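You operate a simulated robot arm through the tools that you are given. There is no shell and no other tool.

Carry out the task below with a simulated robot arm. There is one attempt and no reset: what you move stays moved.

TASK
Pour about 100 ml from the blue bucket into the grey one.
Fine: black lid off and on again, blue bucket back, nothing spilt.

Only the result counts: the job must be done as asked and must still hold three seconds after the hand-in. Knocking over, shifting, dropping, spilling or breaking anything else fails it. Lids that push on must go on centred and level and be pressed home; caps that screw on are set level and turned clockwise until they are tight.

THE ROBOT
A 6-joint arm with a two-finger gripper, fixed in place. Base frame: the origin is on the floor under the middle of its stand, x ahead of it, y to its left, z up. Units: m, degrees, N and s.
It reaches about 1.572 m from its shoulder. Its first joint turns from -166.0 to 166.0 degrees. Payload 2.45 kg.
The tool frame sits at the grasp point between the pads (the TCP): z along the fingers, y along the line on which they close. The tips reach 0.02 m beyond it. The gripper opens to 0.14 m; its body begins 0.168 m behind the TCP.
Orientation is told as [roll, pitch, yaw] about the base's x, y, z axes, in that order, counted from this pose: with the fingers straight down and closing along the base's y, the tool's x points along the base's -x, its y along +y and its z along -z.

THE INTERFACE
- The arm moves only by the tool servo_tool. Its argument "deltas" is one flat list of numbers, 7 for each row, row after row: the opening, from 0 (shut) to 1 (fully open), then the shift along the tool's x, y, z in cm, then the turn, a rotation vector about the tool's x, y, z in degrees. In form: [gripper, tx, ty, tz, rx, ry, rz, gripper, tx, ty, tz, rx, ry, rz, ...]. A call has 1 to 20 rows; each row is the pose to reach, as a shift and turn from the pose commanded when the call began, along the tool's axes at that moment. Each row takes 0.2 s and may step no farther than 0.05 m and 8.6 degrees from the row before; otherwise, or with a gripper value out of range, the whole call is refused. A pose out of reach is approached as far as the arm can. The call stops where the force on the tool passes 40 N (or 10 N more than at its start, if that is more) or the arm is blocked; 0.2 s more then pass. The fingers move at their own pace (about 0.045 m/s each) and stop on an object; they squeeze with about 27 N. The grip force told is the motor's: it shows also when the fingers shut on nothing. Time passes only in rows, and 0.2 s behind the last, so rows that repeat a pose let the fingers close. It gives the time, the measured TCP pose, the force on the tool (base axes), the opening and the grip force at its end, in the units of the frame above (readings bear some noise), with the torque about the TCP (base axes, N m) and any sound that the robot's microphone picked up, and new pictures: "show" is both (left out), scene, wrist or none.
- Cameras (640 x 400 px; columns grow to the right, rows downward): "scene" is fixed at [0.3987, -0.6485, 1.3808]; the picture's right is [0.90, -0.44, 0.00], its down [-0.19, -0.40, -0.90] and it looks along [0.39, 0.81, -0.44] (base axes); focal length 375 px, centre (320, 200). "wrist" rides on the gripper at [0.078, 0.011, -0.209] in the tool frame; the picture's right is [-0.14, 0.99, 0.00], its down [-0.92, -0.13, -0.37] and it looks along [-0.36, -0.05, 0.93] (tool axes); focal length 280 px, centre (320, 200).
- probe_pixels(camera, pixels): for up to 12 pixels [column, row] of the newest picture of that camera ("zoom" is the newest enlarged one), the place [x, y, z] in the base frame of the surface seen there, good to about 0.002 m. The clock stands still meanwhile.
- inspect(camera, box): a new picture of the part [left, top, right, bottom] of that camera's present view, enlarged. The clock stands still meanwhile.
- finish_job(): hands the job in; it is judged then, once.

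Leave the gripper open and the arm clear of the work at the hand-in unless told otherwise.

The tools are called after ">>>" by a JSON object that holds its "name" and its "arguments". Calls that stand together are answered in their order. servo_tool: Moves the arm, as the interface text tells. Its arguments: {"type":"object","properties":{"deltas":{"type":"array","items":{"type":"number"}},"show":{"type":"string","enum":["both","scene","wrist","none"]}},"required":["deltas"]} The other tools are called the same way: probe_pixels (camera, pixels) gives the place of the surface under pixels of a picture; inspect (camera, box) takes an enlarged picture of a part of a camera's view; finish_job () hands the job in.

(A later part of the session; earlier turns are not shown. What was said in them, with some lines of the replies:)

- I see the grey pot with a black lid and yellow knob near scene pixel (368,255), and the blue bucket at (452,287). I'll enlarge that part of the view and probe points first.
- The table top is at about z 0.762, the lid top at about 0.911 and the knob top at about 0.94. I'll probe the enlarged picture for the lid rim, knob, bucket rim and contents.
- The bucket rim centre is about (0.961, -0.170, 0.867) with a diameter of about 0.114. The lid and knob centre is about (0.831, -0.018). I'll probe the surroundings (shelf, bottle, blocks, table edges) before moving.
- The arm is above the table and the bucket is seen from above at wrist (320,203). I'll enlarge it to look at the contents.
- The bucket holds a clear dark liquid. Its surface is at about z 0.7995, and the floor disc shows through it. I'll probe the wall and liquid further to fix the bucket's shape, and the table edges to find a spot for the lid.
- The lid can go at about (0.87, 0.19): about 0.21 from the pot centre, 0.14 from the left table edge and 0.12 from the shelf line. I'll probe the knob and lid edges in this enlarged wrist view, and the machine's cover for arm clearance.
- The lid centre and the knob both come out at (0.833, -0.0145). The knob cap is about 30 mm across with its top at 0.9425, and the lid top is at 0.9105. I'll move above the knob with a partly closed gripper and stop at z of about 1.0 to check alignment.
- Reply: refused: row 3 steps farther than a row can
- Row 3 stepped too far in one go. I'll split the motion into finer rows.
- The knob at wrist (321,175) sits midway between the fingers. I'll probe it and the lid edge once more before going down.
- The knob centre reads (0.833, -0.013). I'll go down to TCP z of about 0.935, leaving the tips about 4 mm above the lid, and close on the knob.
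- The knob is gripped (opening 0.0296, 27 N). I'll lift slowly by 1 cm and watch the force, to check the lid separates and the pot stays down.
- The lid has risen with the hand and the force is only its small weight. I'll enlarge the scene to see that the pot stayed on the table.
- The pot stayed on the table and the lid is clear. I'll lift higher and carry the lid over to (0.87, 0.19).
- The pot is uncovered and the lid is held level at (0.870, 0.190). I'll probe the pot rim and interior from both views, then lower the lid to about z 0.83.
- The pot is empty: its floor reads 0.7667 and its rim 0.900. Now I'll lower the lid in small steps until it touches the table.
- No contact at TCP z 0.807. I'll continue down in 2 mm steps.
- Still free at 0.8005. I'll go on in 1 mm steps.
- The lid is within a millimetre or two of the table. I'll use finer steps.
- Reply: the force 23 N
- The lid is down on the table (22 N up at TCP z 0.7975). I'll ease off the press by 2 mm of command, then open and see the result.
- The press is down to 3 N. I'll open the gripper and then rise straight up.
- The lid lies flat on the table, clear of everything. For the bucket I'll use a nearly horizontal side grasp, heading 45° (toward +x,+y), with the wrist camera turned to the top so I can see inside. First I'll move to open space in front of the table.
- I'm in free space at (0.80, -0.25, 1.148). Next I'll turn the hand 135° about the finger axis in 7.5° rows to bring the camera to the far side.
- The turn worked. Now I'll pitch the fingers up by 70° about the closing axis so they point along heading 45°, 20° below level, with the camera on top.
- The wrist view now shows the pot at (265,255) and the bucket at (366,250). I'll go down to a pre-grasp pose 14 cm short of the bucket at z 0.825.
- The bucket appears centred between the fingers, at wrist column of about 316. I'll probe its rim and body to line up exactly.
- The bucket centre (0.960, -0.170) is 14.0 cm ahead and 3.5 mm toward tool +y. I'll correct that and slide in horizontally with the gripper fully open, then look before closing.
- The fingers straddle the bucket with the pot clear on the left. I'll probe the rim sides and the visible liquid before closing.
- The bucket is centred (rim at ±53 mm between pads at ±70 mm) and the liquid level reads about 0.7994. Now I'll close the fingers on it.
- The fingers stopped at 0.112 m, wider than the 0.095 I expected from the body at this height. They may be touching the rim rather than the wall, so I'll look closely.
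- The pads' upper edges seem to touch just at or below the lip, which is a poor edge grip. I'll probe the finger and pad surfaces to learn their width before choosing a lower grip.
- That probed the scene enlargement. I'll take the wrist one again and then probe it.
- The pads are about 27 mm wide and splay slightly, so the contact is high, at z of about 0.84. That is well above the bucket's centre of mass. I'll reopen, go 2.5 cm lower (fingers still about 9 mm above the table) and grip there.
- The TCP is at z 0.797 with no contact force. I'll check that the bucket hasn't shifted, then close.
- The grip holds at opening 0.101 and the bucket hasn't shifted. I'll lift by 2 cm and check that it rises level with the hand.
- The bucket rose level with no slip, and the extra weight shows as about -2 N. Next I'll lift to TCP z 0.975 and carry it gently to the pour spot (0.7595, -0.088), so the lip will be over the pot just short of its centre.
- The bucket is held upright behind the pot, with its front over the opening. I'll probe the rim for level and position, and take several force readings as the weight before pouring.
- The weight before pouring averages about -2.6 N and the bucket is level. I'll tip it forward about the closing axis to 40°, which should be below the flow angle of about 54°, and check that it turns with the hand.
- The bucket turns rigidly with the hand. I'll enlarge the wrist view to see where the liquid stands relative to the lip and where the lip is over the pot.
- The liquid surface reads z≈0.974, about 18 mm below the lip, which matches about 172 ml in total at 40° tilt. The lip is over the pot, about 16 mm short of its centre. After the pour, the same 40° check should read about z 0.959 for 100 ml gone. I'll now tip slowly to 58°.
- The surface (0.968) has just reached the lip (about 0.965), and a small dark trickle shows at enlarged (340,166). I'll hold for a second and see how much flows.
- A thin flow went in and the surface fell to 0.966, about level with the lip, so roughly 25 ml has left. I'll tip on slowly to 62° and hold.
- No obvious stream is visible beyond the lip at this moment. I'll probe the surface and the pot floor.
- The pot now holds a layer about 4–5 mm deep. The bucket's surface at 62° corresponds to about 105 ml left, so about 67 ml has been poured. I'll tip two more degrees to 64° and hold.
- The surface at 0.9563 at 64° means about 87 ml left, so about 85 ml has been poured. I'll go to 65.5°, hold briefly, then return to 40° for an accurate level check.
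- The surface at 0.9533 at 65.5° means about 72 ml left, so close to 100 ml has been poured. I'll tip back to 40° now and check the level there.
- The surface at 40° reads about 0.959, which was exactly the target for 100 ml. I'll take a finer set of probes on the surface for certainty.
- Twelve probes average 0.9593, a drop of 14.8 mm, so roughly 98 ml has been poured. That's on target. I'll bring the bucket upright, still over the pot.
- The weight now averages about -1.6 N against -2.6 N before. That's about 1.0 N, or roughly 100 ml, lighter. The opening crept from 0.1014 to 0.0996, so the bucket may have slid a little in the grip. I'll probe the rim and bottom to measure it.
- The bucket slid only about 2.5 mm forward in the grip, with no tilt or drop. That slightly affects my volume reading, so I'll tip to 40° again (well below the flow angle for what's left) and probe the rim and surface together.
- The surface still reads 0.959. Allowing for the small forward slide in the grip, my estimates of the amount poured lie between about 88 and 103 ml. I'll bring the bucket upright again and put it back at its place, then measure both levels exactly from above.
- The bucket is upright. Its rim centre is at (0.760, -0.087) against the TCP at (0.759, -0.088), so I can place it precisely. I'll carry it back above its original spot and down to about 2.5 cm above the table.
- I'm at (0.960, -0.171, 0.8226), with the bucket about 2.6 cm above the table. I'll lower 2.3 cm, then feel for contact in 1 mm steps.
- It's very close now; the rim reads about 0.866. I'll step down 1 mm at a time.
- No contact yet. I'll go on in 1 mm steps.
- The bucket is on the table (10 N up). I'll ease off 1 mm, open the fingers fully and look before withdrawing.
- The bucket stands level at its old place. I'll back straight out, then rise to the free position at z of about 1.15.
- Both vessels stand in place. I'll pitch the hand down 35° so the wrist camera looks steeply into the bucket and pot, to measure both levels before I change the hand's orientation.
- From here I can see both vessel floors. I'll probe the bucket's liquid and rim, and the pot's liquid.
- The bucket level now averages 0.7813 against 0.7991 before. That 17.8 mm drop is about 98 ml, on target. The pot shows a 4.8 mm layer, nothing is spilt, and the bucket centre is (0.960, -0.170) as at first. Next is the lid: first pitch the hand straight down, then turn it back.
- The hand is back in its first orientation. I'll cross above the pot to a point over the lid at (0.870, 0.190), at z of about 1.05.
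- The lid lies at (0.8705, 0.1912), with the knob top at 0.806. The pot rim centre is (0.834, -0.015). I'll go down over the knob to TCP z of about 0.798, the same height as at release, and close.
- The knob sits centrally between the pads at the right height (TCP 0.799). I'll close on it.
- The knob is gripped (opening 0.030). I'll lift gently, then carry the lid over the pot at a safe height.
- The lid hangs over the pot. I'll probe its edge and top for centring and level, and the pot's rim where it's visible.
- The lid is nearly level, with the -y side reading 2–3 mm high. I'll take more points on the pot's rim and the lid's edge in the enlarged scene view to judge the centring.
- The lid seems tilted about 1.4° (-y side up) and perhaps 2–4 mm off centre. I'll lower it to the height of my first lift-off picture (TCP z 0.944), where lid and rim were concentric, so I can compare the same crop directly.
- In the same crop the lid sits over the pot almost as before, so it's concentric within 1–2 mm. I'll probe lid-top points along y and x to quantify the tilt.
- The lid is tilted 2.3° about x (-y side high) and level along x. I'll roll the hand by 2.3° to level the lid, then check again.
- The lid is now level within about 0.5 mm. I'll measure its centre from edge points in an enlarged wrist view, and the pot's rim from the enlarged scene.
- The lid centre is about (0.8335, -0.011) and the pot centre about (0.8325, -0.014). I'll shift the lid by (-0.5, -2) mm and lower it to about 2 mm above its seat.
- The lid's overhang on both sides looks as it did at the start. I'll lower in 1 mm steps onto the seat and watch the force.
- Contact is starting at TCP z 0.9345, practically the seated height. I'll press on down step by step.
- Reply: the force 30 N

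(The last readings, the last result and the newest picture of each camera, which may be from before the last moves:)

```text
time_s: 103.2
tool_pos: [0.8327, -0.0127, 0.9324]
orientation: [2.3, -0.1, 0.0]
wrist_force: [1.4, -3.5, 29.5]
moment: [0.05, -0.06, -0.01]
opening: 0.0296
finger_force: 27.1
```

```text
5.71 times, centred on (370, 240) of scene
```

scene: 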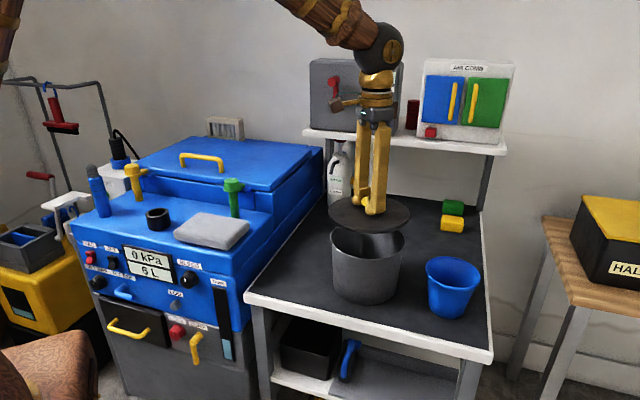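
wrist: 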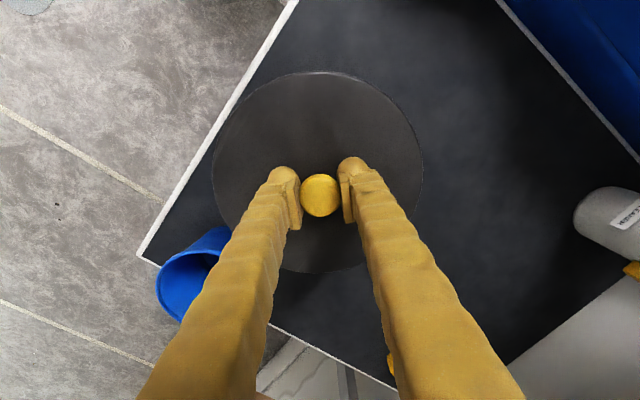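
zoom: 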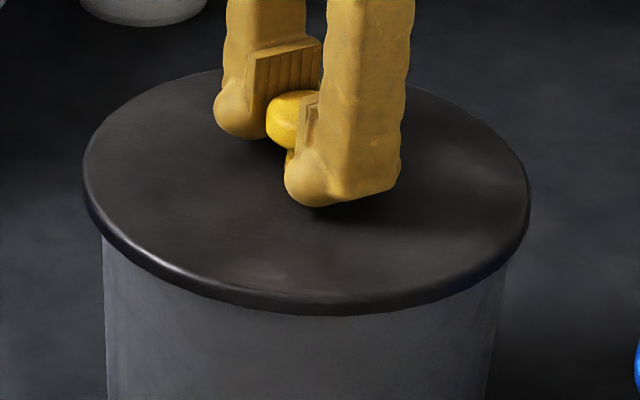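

The lid is pressed with 29.5 N at TCP z 0.9324. I'll probe the lid top all around for height (0.9105 originally) and level.

>>> {"name": "probe_pixels", "arguments": {"camera": "wrist", "pixels": [[222, 160], [230, 175], [228, 145], [240, 170], [245, 130], [225, 180], [415, 160], [408, 175], [410, 145], [400, 190], [395, 130], [413, 170]]}}

>>> {"name": "probe_pixels", "arguments": {"camera": "wrist", "pixels": [[318, 80], [300, 85], [335, 85], [318, 95], [285, 90], [350, 90], [318, 265], [305, 262], [335, 262], [318, 250], [345, 255], [300, 250]]}}

```text
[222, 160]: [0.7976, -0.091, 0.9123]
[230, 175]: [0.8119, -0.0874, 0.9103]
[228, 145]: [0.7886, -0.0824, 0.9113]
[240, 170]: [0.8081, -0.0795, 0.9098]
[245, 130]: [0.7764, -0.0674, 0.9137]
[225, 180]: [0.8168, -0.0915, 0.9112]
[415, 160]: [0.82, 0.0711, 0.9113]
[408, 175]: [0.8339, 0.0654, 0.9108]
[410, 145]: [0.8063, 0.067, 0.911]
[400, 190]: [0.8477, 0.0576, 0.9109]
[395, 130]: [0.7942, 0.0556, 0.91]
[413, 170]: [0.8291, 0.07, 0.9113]
```

```text
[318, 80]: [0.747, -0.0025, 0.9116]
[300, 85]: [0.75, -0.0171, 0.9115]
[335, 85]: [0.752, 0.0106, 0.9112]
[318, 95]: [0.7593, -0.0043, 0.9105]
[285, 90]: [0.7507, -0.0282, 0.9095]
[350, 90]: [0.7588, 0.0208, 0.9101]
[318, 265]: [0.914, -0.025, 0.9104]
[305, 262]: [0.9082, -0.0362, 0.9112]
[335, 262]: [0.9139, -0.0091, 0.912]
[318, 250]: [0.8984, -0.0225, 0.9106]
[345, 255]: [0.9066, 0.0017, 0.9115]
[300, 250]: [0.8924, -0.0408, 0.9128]
```

The lid top reads 0.911 all around, level within 0.5 mm and at its original height. I'll ease the press off, then open the fingers.

>>> {"name": "servo_tool", "arguments": {"deltas": [0, 0, 0, -0.1, 0, 0, 0, 0, 0, 0, -0.2, 0, 0, 0, 0, 0, 0, -0.25, 0, 0, 0, 0, 0, 0, -0.25, 0, 0, 0], "show": "none"}}

```text
time_s: 104.2
tool_pos: [0.8317, -0.0142, 0.9356]
orientation: [2.3, -0.1, 0.0]
wrist_force: [-0.7, -0.9, -0.5]
moment: [0.0, 0.01, 0.03]
opening: 0.0295
finger_force: 26.9
```

The force is near zero. I'll open the fingers and rise 1.5 cm, then look.

>>> {"name": "servo_tool", "arguments": {"deltas": [0.25, 0, 0, 0, 0, 0, 0, 0.35, 0, 0, 0, 0, 0, 0, 0.45, 0, 0, 0, 0, 0, 0, 0.45, 0, 0, 0, 0, 0, 0, 0.45, 0, 0, -1, 0, 0, 0, 0.45, 0, 0, -3, 0, 0, 0, 0.45, 0, 0, -5, 0, 0, 0, 0.45, 0, 0, -6, 0, 0, 0], "show": "both"}}

>>> {"name": "inspect", "arguments": {"camera": "scene", "box": [310, 200, 430, 320]}}

```text
time_s: 106.0
tool_pos: [0.8316, -0.0169, 0.9966]
orientation: [2.2, 0.0, -0.1]
wrist_force: [0.5, 0.5, -0.3]
moment: [0.03, -0.01, 0.0]
opening: 0.0629
finger_force: 0.0
```

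scene: 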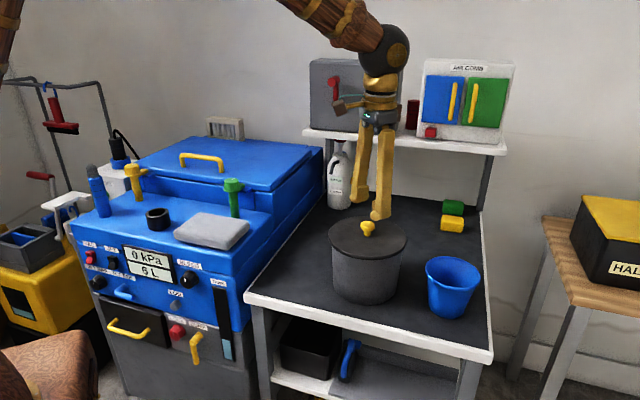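
wrist: 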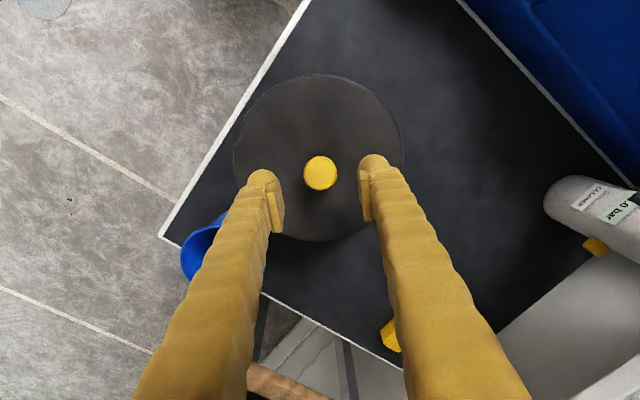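

```text
3.33 times, centred on (370, 260) of scene
```

zoom: 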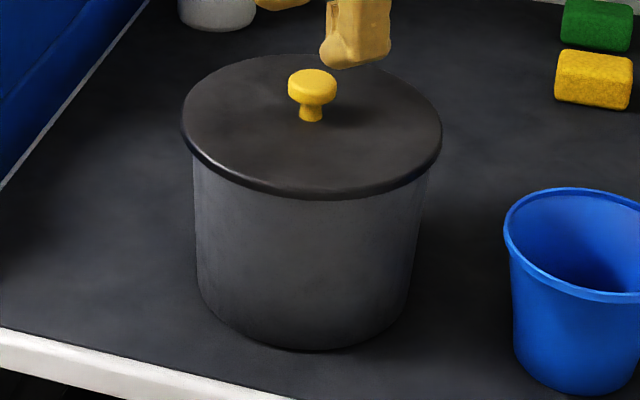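

The lid is on and looks level. For a firm press home I'll level the hand, shut the fingers and push on top of the knob. First I'll probe the knob and lid heights.

>>> {"name": "probe_pixels", "arguments": {"camera": "wrist", "pixels": [[320, 170], [305, 172], [336, 172], [320, 158], [320, 187], [240, 160], [398, 145], [320, 82], [310, 236], [260, 110], [375, 110], [340, 234]]}}

>>> {"name": "servo_tool", "arguments": {"deltas": [0.2, 0, 0, 0, 0.8, 0, 0, 0, 0, 0, 0, 1.6, 0, 0, 0, 0, 0, 0, 2.3, 0, 0, 0, 0, 0, 0, 2.3, 0, 0, 0, 0, 0, 0, 2.3, 0, 0], "show": "wrist"}}

```text
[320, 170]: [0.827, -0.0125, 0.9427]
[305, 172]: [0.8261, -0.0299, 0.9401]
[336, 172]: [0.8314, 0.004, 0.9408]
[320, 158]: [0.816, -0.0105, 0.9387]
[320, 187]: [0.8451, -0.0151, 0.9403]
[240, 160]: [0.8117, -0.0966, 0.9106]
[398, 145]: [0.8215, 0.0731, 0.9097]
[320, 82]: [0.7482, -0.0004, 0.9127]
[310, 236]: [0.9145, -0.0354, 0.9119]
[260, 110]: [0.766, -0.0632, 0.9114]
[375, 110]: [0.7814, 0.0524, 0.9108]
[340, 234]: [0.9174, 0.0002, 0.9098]
```

```text
time_s: 107.2
tool_pos: [0.8316, -0.0171, 0.9951]
orientation: [0.0, -0.1, -0.1]
wrist_force: [0.5, 0.5, -0.7]
moment: [-0.01, 0.02, -0.03]
opening: 0.0
finger_force: 27.2
```

wrist: 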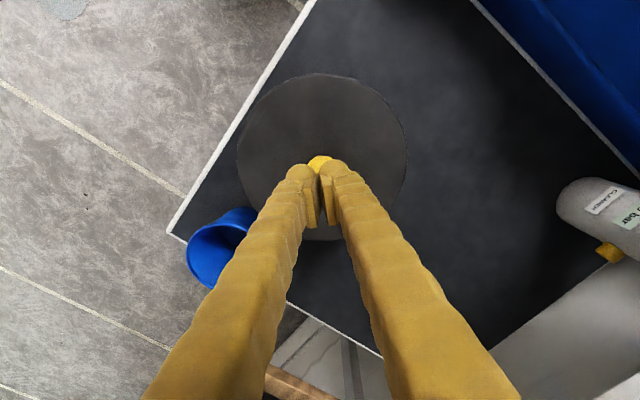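

The knob is at (0.8306, -0.013) with its top at 0.942, and the lid height is good all around. The fingers are shut. I'll shift +4 mm in y and come down onto the knob in small steps.

>>> {"name": "servo_tool", "arguments": {"deltas": [0, 0.1, 0.4, 0, 0, 0, 0, 0, 0.1, 0.4, 1.5, 0, 0, 0, 0, 0.1, 0.4, 2.5, 0, 0, 0, 0, 0.1, 0.4, 3.0, 0, 0, 0, 0, 0.1, 0.4, 3.0, 0, 0, 0], "show": "none"}}

>>> {"name": "servo_tool", "arguments": {"deltas": [0, 0, 0, 0.1, 0, 0, 0, 0, 0, 0, 0.2, 0, 0, 0, 0, 0, 0, 0.3, 0, 0, 0, 0, 0, 0, 0.4, 0, 0, 0, 0, 0, 0, 0.4, 0, 0, 0], "show": "wrist"}}

```text
time_s: 108.4
tool_pos: [0.8313, -0.0126, 0.9657]
orientation: [0.1, 0.0, 0.0]
wrist_force: [0.2, -0.6, 0.5]
moment: [0.0, -0.01, -0.02]
opening: 0.0
finger_force: 27.2
```

```text
time_s: 109.6
tool_pos: [0.8312, -0.0132, 0.9614]
orientation: [-0.1, 0.0, 0.0]
wrist_force: [0.0, 0.7, 0.2]
moment: [0.03, -0.02, -0.02]
opening: 0.0001
finger_force: 27.1
```

wrist: 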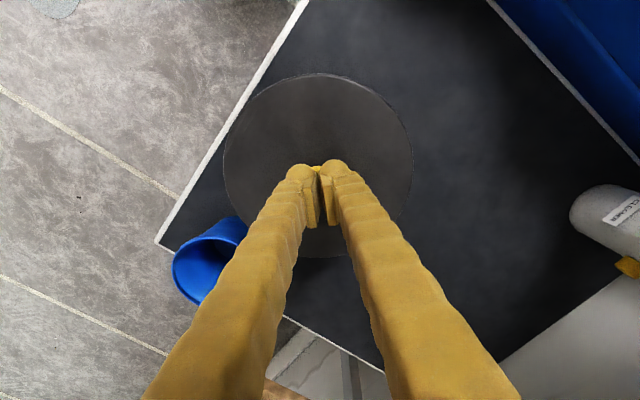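

Just at contact height, with no force yet. I'll press on in 1 mm steps.

>>> {"name": "servo_tool", "arguments": {"deltas": [0, 0, 0, 0.1, 0, 0, 0, 0, 0, 0, 0.2, 0, 0, 0, 0, 0, 0, 0.2, 0, 0, 0], "show": "none"}}

>>> {"name": "servo_tool", "arguments": {"deltas": [0, 0, 0, 0.1, 0, 0, 0, 0, 0, 0, 0.15, 0, 0, 0, 0, 0, 0, 0.15, 0, 0, 0], "show": "none"}}

```text
time_s: 110.4
tool_pos: [0.8319, -0.0135, 0.9587]
orientation: [0.1, 0.0, 0.0]
wrist_force: [0.1, 0.8, -0.3]
moment: [0.03, 0.02, -0.04]
opening: 0.0
finger_force: 26.9
```

```text
time_s: 111.2
tool_pos: [0.8319, -0.0126, 0.9589]
orientation: [0.0, -0.1, 0.0]
wrist_force: [-5.4, 3.6, 28.4]
moment: [0.06, 0.08, -0.02]
opening: 0.0062
finger_force: 27.7
```

The press is 28 N, straight down on the knob. I'll add one more small step, to about 38 N, to be sure it's home.

>>> {"name": "servo_tool", "arguments": {"deltas": [0, 0, 0, 0.05, 0, 0, 0, 0, 0, 0, 0.1, 0, 0, 0, 0, 0, 0, 0.1, 0, 0, 0], "show": "wrist"}}

```text
time_s: 111.8
tool_pos: [0.8313, -0.013, 0.9594]
orientation: [0.1, -0.1, -0.1]
wrist_force: [-2.9, -0.5, 7.9]
moment: [-0.04, 0.0, 0.08]
opening: 0.0058
finger_force: 26.9
stopped in row 2: the force on the tool passed its limit at 43 N (the readings are from after the stop); the commanded pose is now the measured one
```

wrist: 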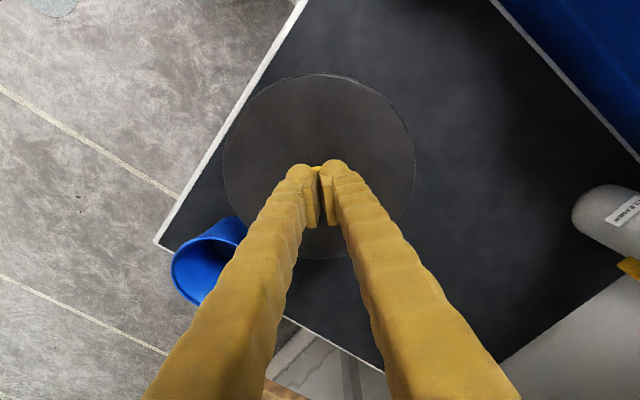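

The press peaked at 43 N, so the lid is home. I'll rise slightly while opening the fingers, then go straight up.

>>> {"name": "servo_tool", "arguments": {"deltas": [0.2, 0, 0, 0, 0, 0, 0, 0.45, 0, 0, 0, 0, 0, 0, 0.5, 0, 0, -0.3, 0, 0, 0, 0.55, 0, 0, -1, 0, 0, 0, 0.6, 0, 0, -3, 0, 0, 0, 0.7, 0, 0, -6, 0, 0, 0, 0.8, 0, 0, -10, 0, 0, 0, 0.9, 0, 0, -14, 0, 0, 0, 1, 0, 0, -16, 0, 0, 0, 1, 0, 0, -16, 0, 0, 0], "show": "both"}}

>>> {"name": "inspect", "arguments": {"camera": "scene", "box": [310, 200, 430, 320]}}

```text
time_s: 114.0
tool_pos: [0.8329, -0.0125, 1.1188]
orientation: [-0.1, -0.2, -0.1]
wrist_force: [0.0, -0.1, 0.0]
moment: [0.03, 0.02, -0.03]
opening: 0.1403
finger_force: 0.1
```

scene: 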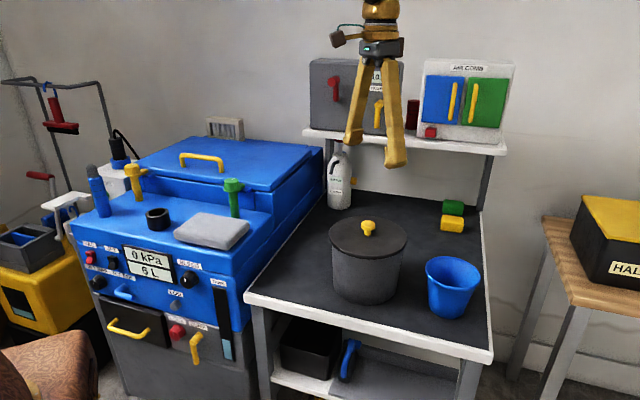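
wrist: 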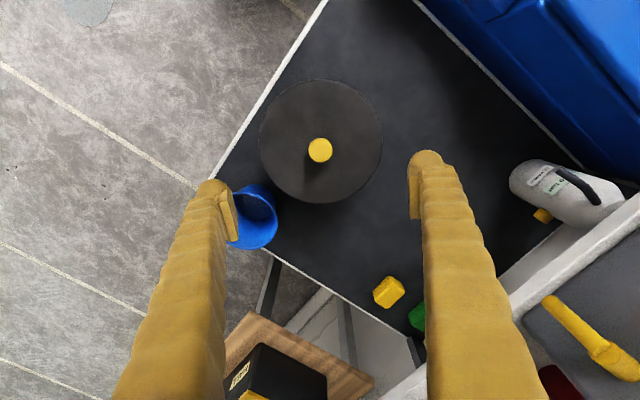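

```text
3.33 times, centred on (370, 260) of scene
```

zoom: 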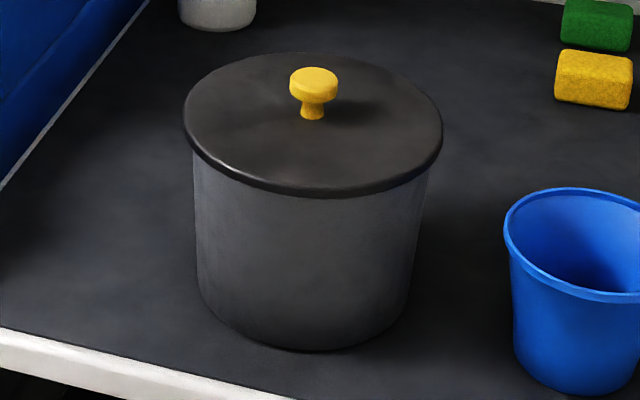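

The lid is on and the hand is clear. I'll do a final probe of lid height and centring and of the bucket, then move away.

>>> {"name": "probe_pixels", "arguments": {"camera": "wrist", "pixels": [[262, 145], [380, 130], [318, 83], [322, 198], [285, 100], [355, 100], [290, 185], [355, 180], [320, 120], [320, 150], [305, 151], [333, 151]]}}

>>> {"name": "servo_tool", "arguments": {"deltas": [1, 2, -1, -1, 0, 0, 0, 1, 5, -3, -2, 0, 0, 0, 1, 8, -5, -4, 0, 0, 0, 1, 11, -7, -6, 0, 0, 0, 1, 14, -9, -8, 0, 0, 0, 1, 17, -11, -9, 0, 0, 0, 1, 20, -13, -10, 0, 0, 0, 1, 22.5, -15, -10, 0, 0, 0, 1, 22.5, -15, -10, 0, 0, 0], "show": "both"}}

>>> {"name": "inspect", "arguments": {"camera": "scene", "box": [300, 180, 500, 340]}}

```text
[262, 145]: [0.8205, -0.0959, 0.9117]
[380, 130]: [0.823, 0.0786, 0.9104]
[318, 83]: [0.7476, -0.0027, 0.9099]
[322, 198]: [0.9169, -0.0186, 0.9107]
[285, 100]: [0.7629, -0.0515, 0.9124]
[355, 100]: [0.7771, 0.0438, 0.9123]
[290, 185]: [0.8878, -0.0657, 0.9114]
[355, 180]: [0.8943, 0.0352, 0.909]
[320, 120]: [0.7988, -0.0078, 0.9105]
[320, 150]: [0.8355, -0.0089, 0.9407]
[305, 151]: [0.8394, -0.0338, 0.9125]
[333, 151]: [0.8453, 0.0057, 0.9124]
```

```text
time_s: 116.0
tool_pos: [0.6073, -0.1632, 1.2148]
orientation: [0.0, -0.1, 0.0]
wrist_force: [-0.1, 0.6, 1.0]
moment: [-0.01, 0.03, -0.04]
opening: 0.1402
finger_force: 0.1
```

scene: 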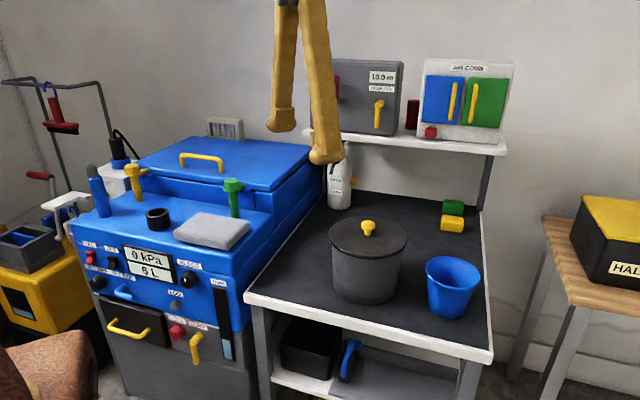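
wrist: 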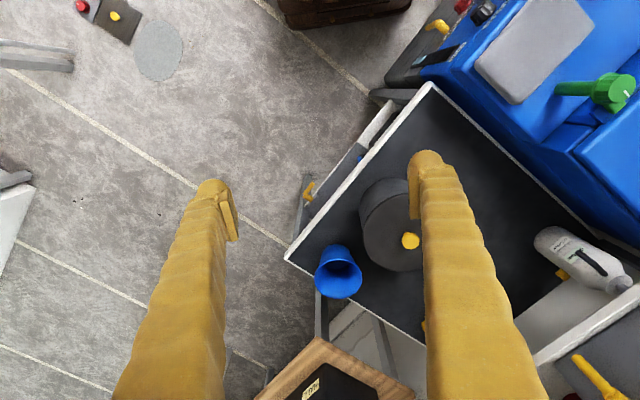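

```text
2.50 times, centred on (400, 260) of scene
```

zoom: 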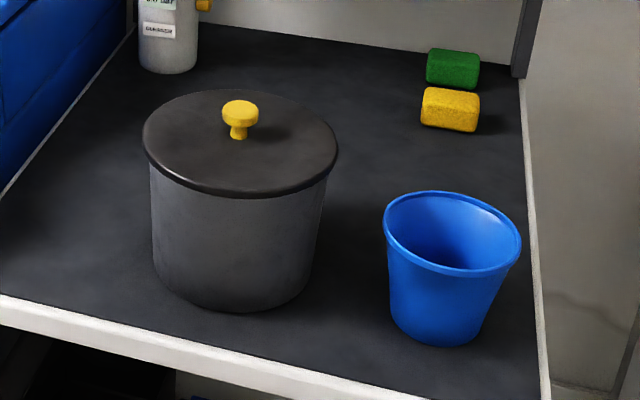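

The scene matches the start. The lid is level at 0.911 and centred, the bucket is back in place, the table shows no spill, and the gripper is open and clear. I'm handing in the job.

>>> {"name": "finish_job", "arguments": {}}

```text
The job is handed in.
```

I poured about 98 ml from the blue bucket into the grey one and handed the job in. I worked the amount out from the drop in the bucket's level. The weight change in the hand, about 1.0 N, agrees with it but is a much rougher check.

- **Black lid:** it is back on, centred to within a millimetre or two. It is level at its original height of 0.911 m, and the last press on it peaked at 43 N.
- **Blue bucket:** it stands at its original place, (0.960, -0.170), to within a millimetre or two.
- **Spills:** I saw none on the table in the final pictures.
- **Arm:** it is back near its starting pose, with the gripper open and clear.

The hand-in returned no verdict, so this rests on my own measurements just before it.
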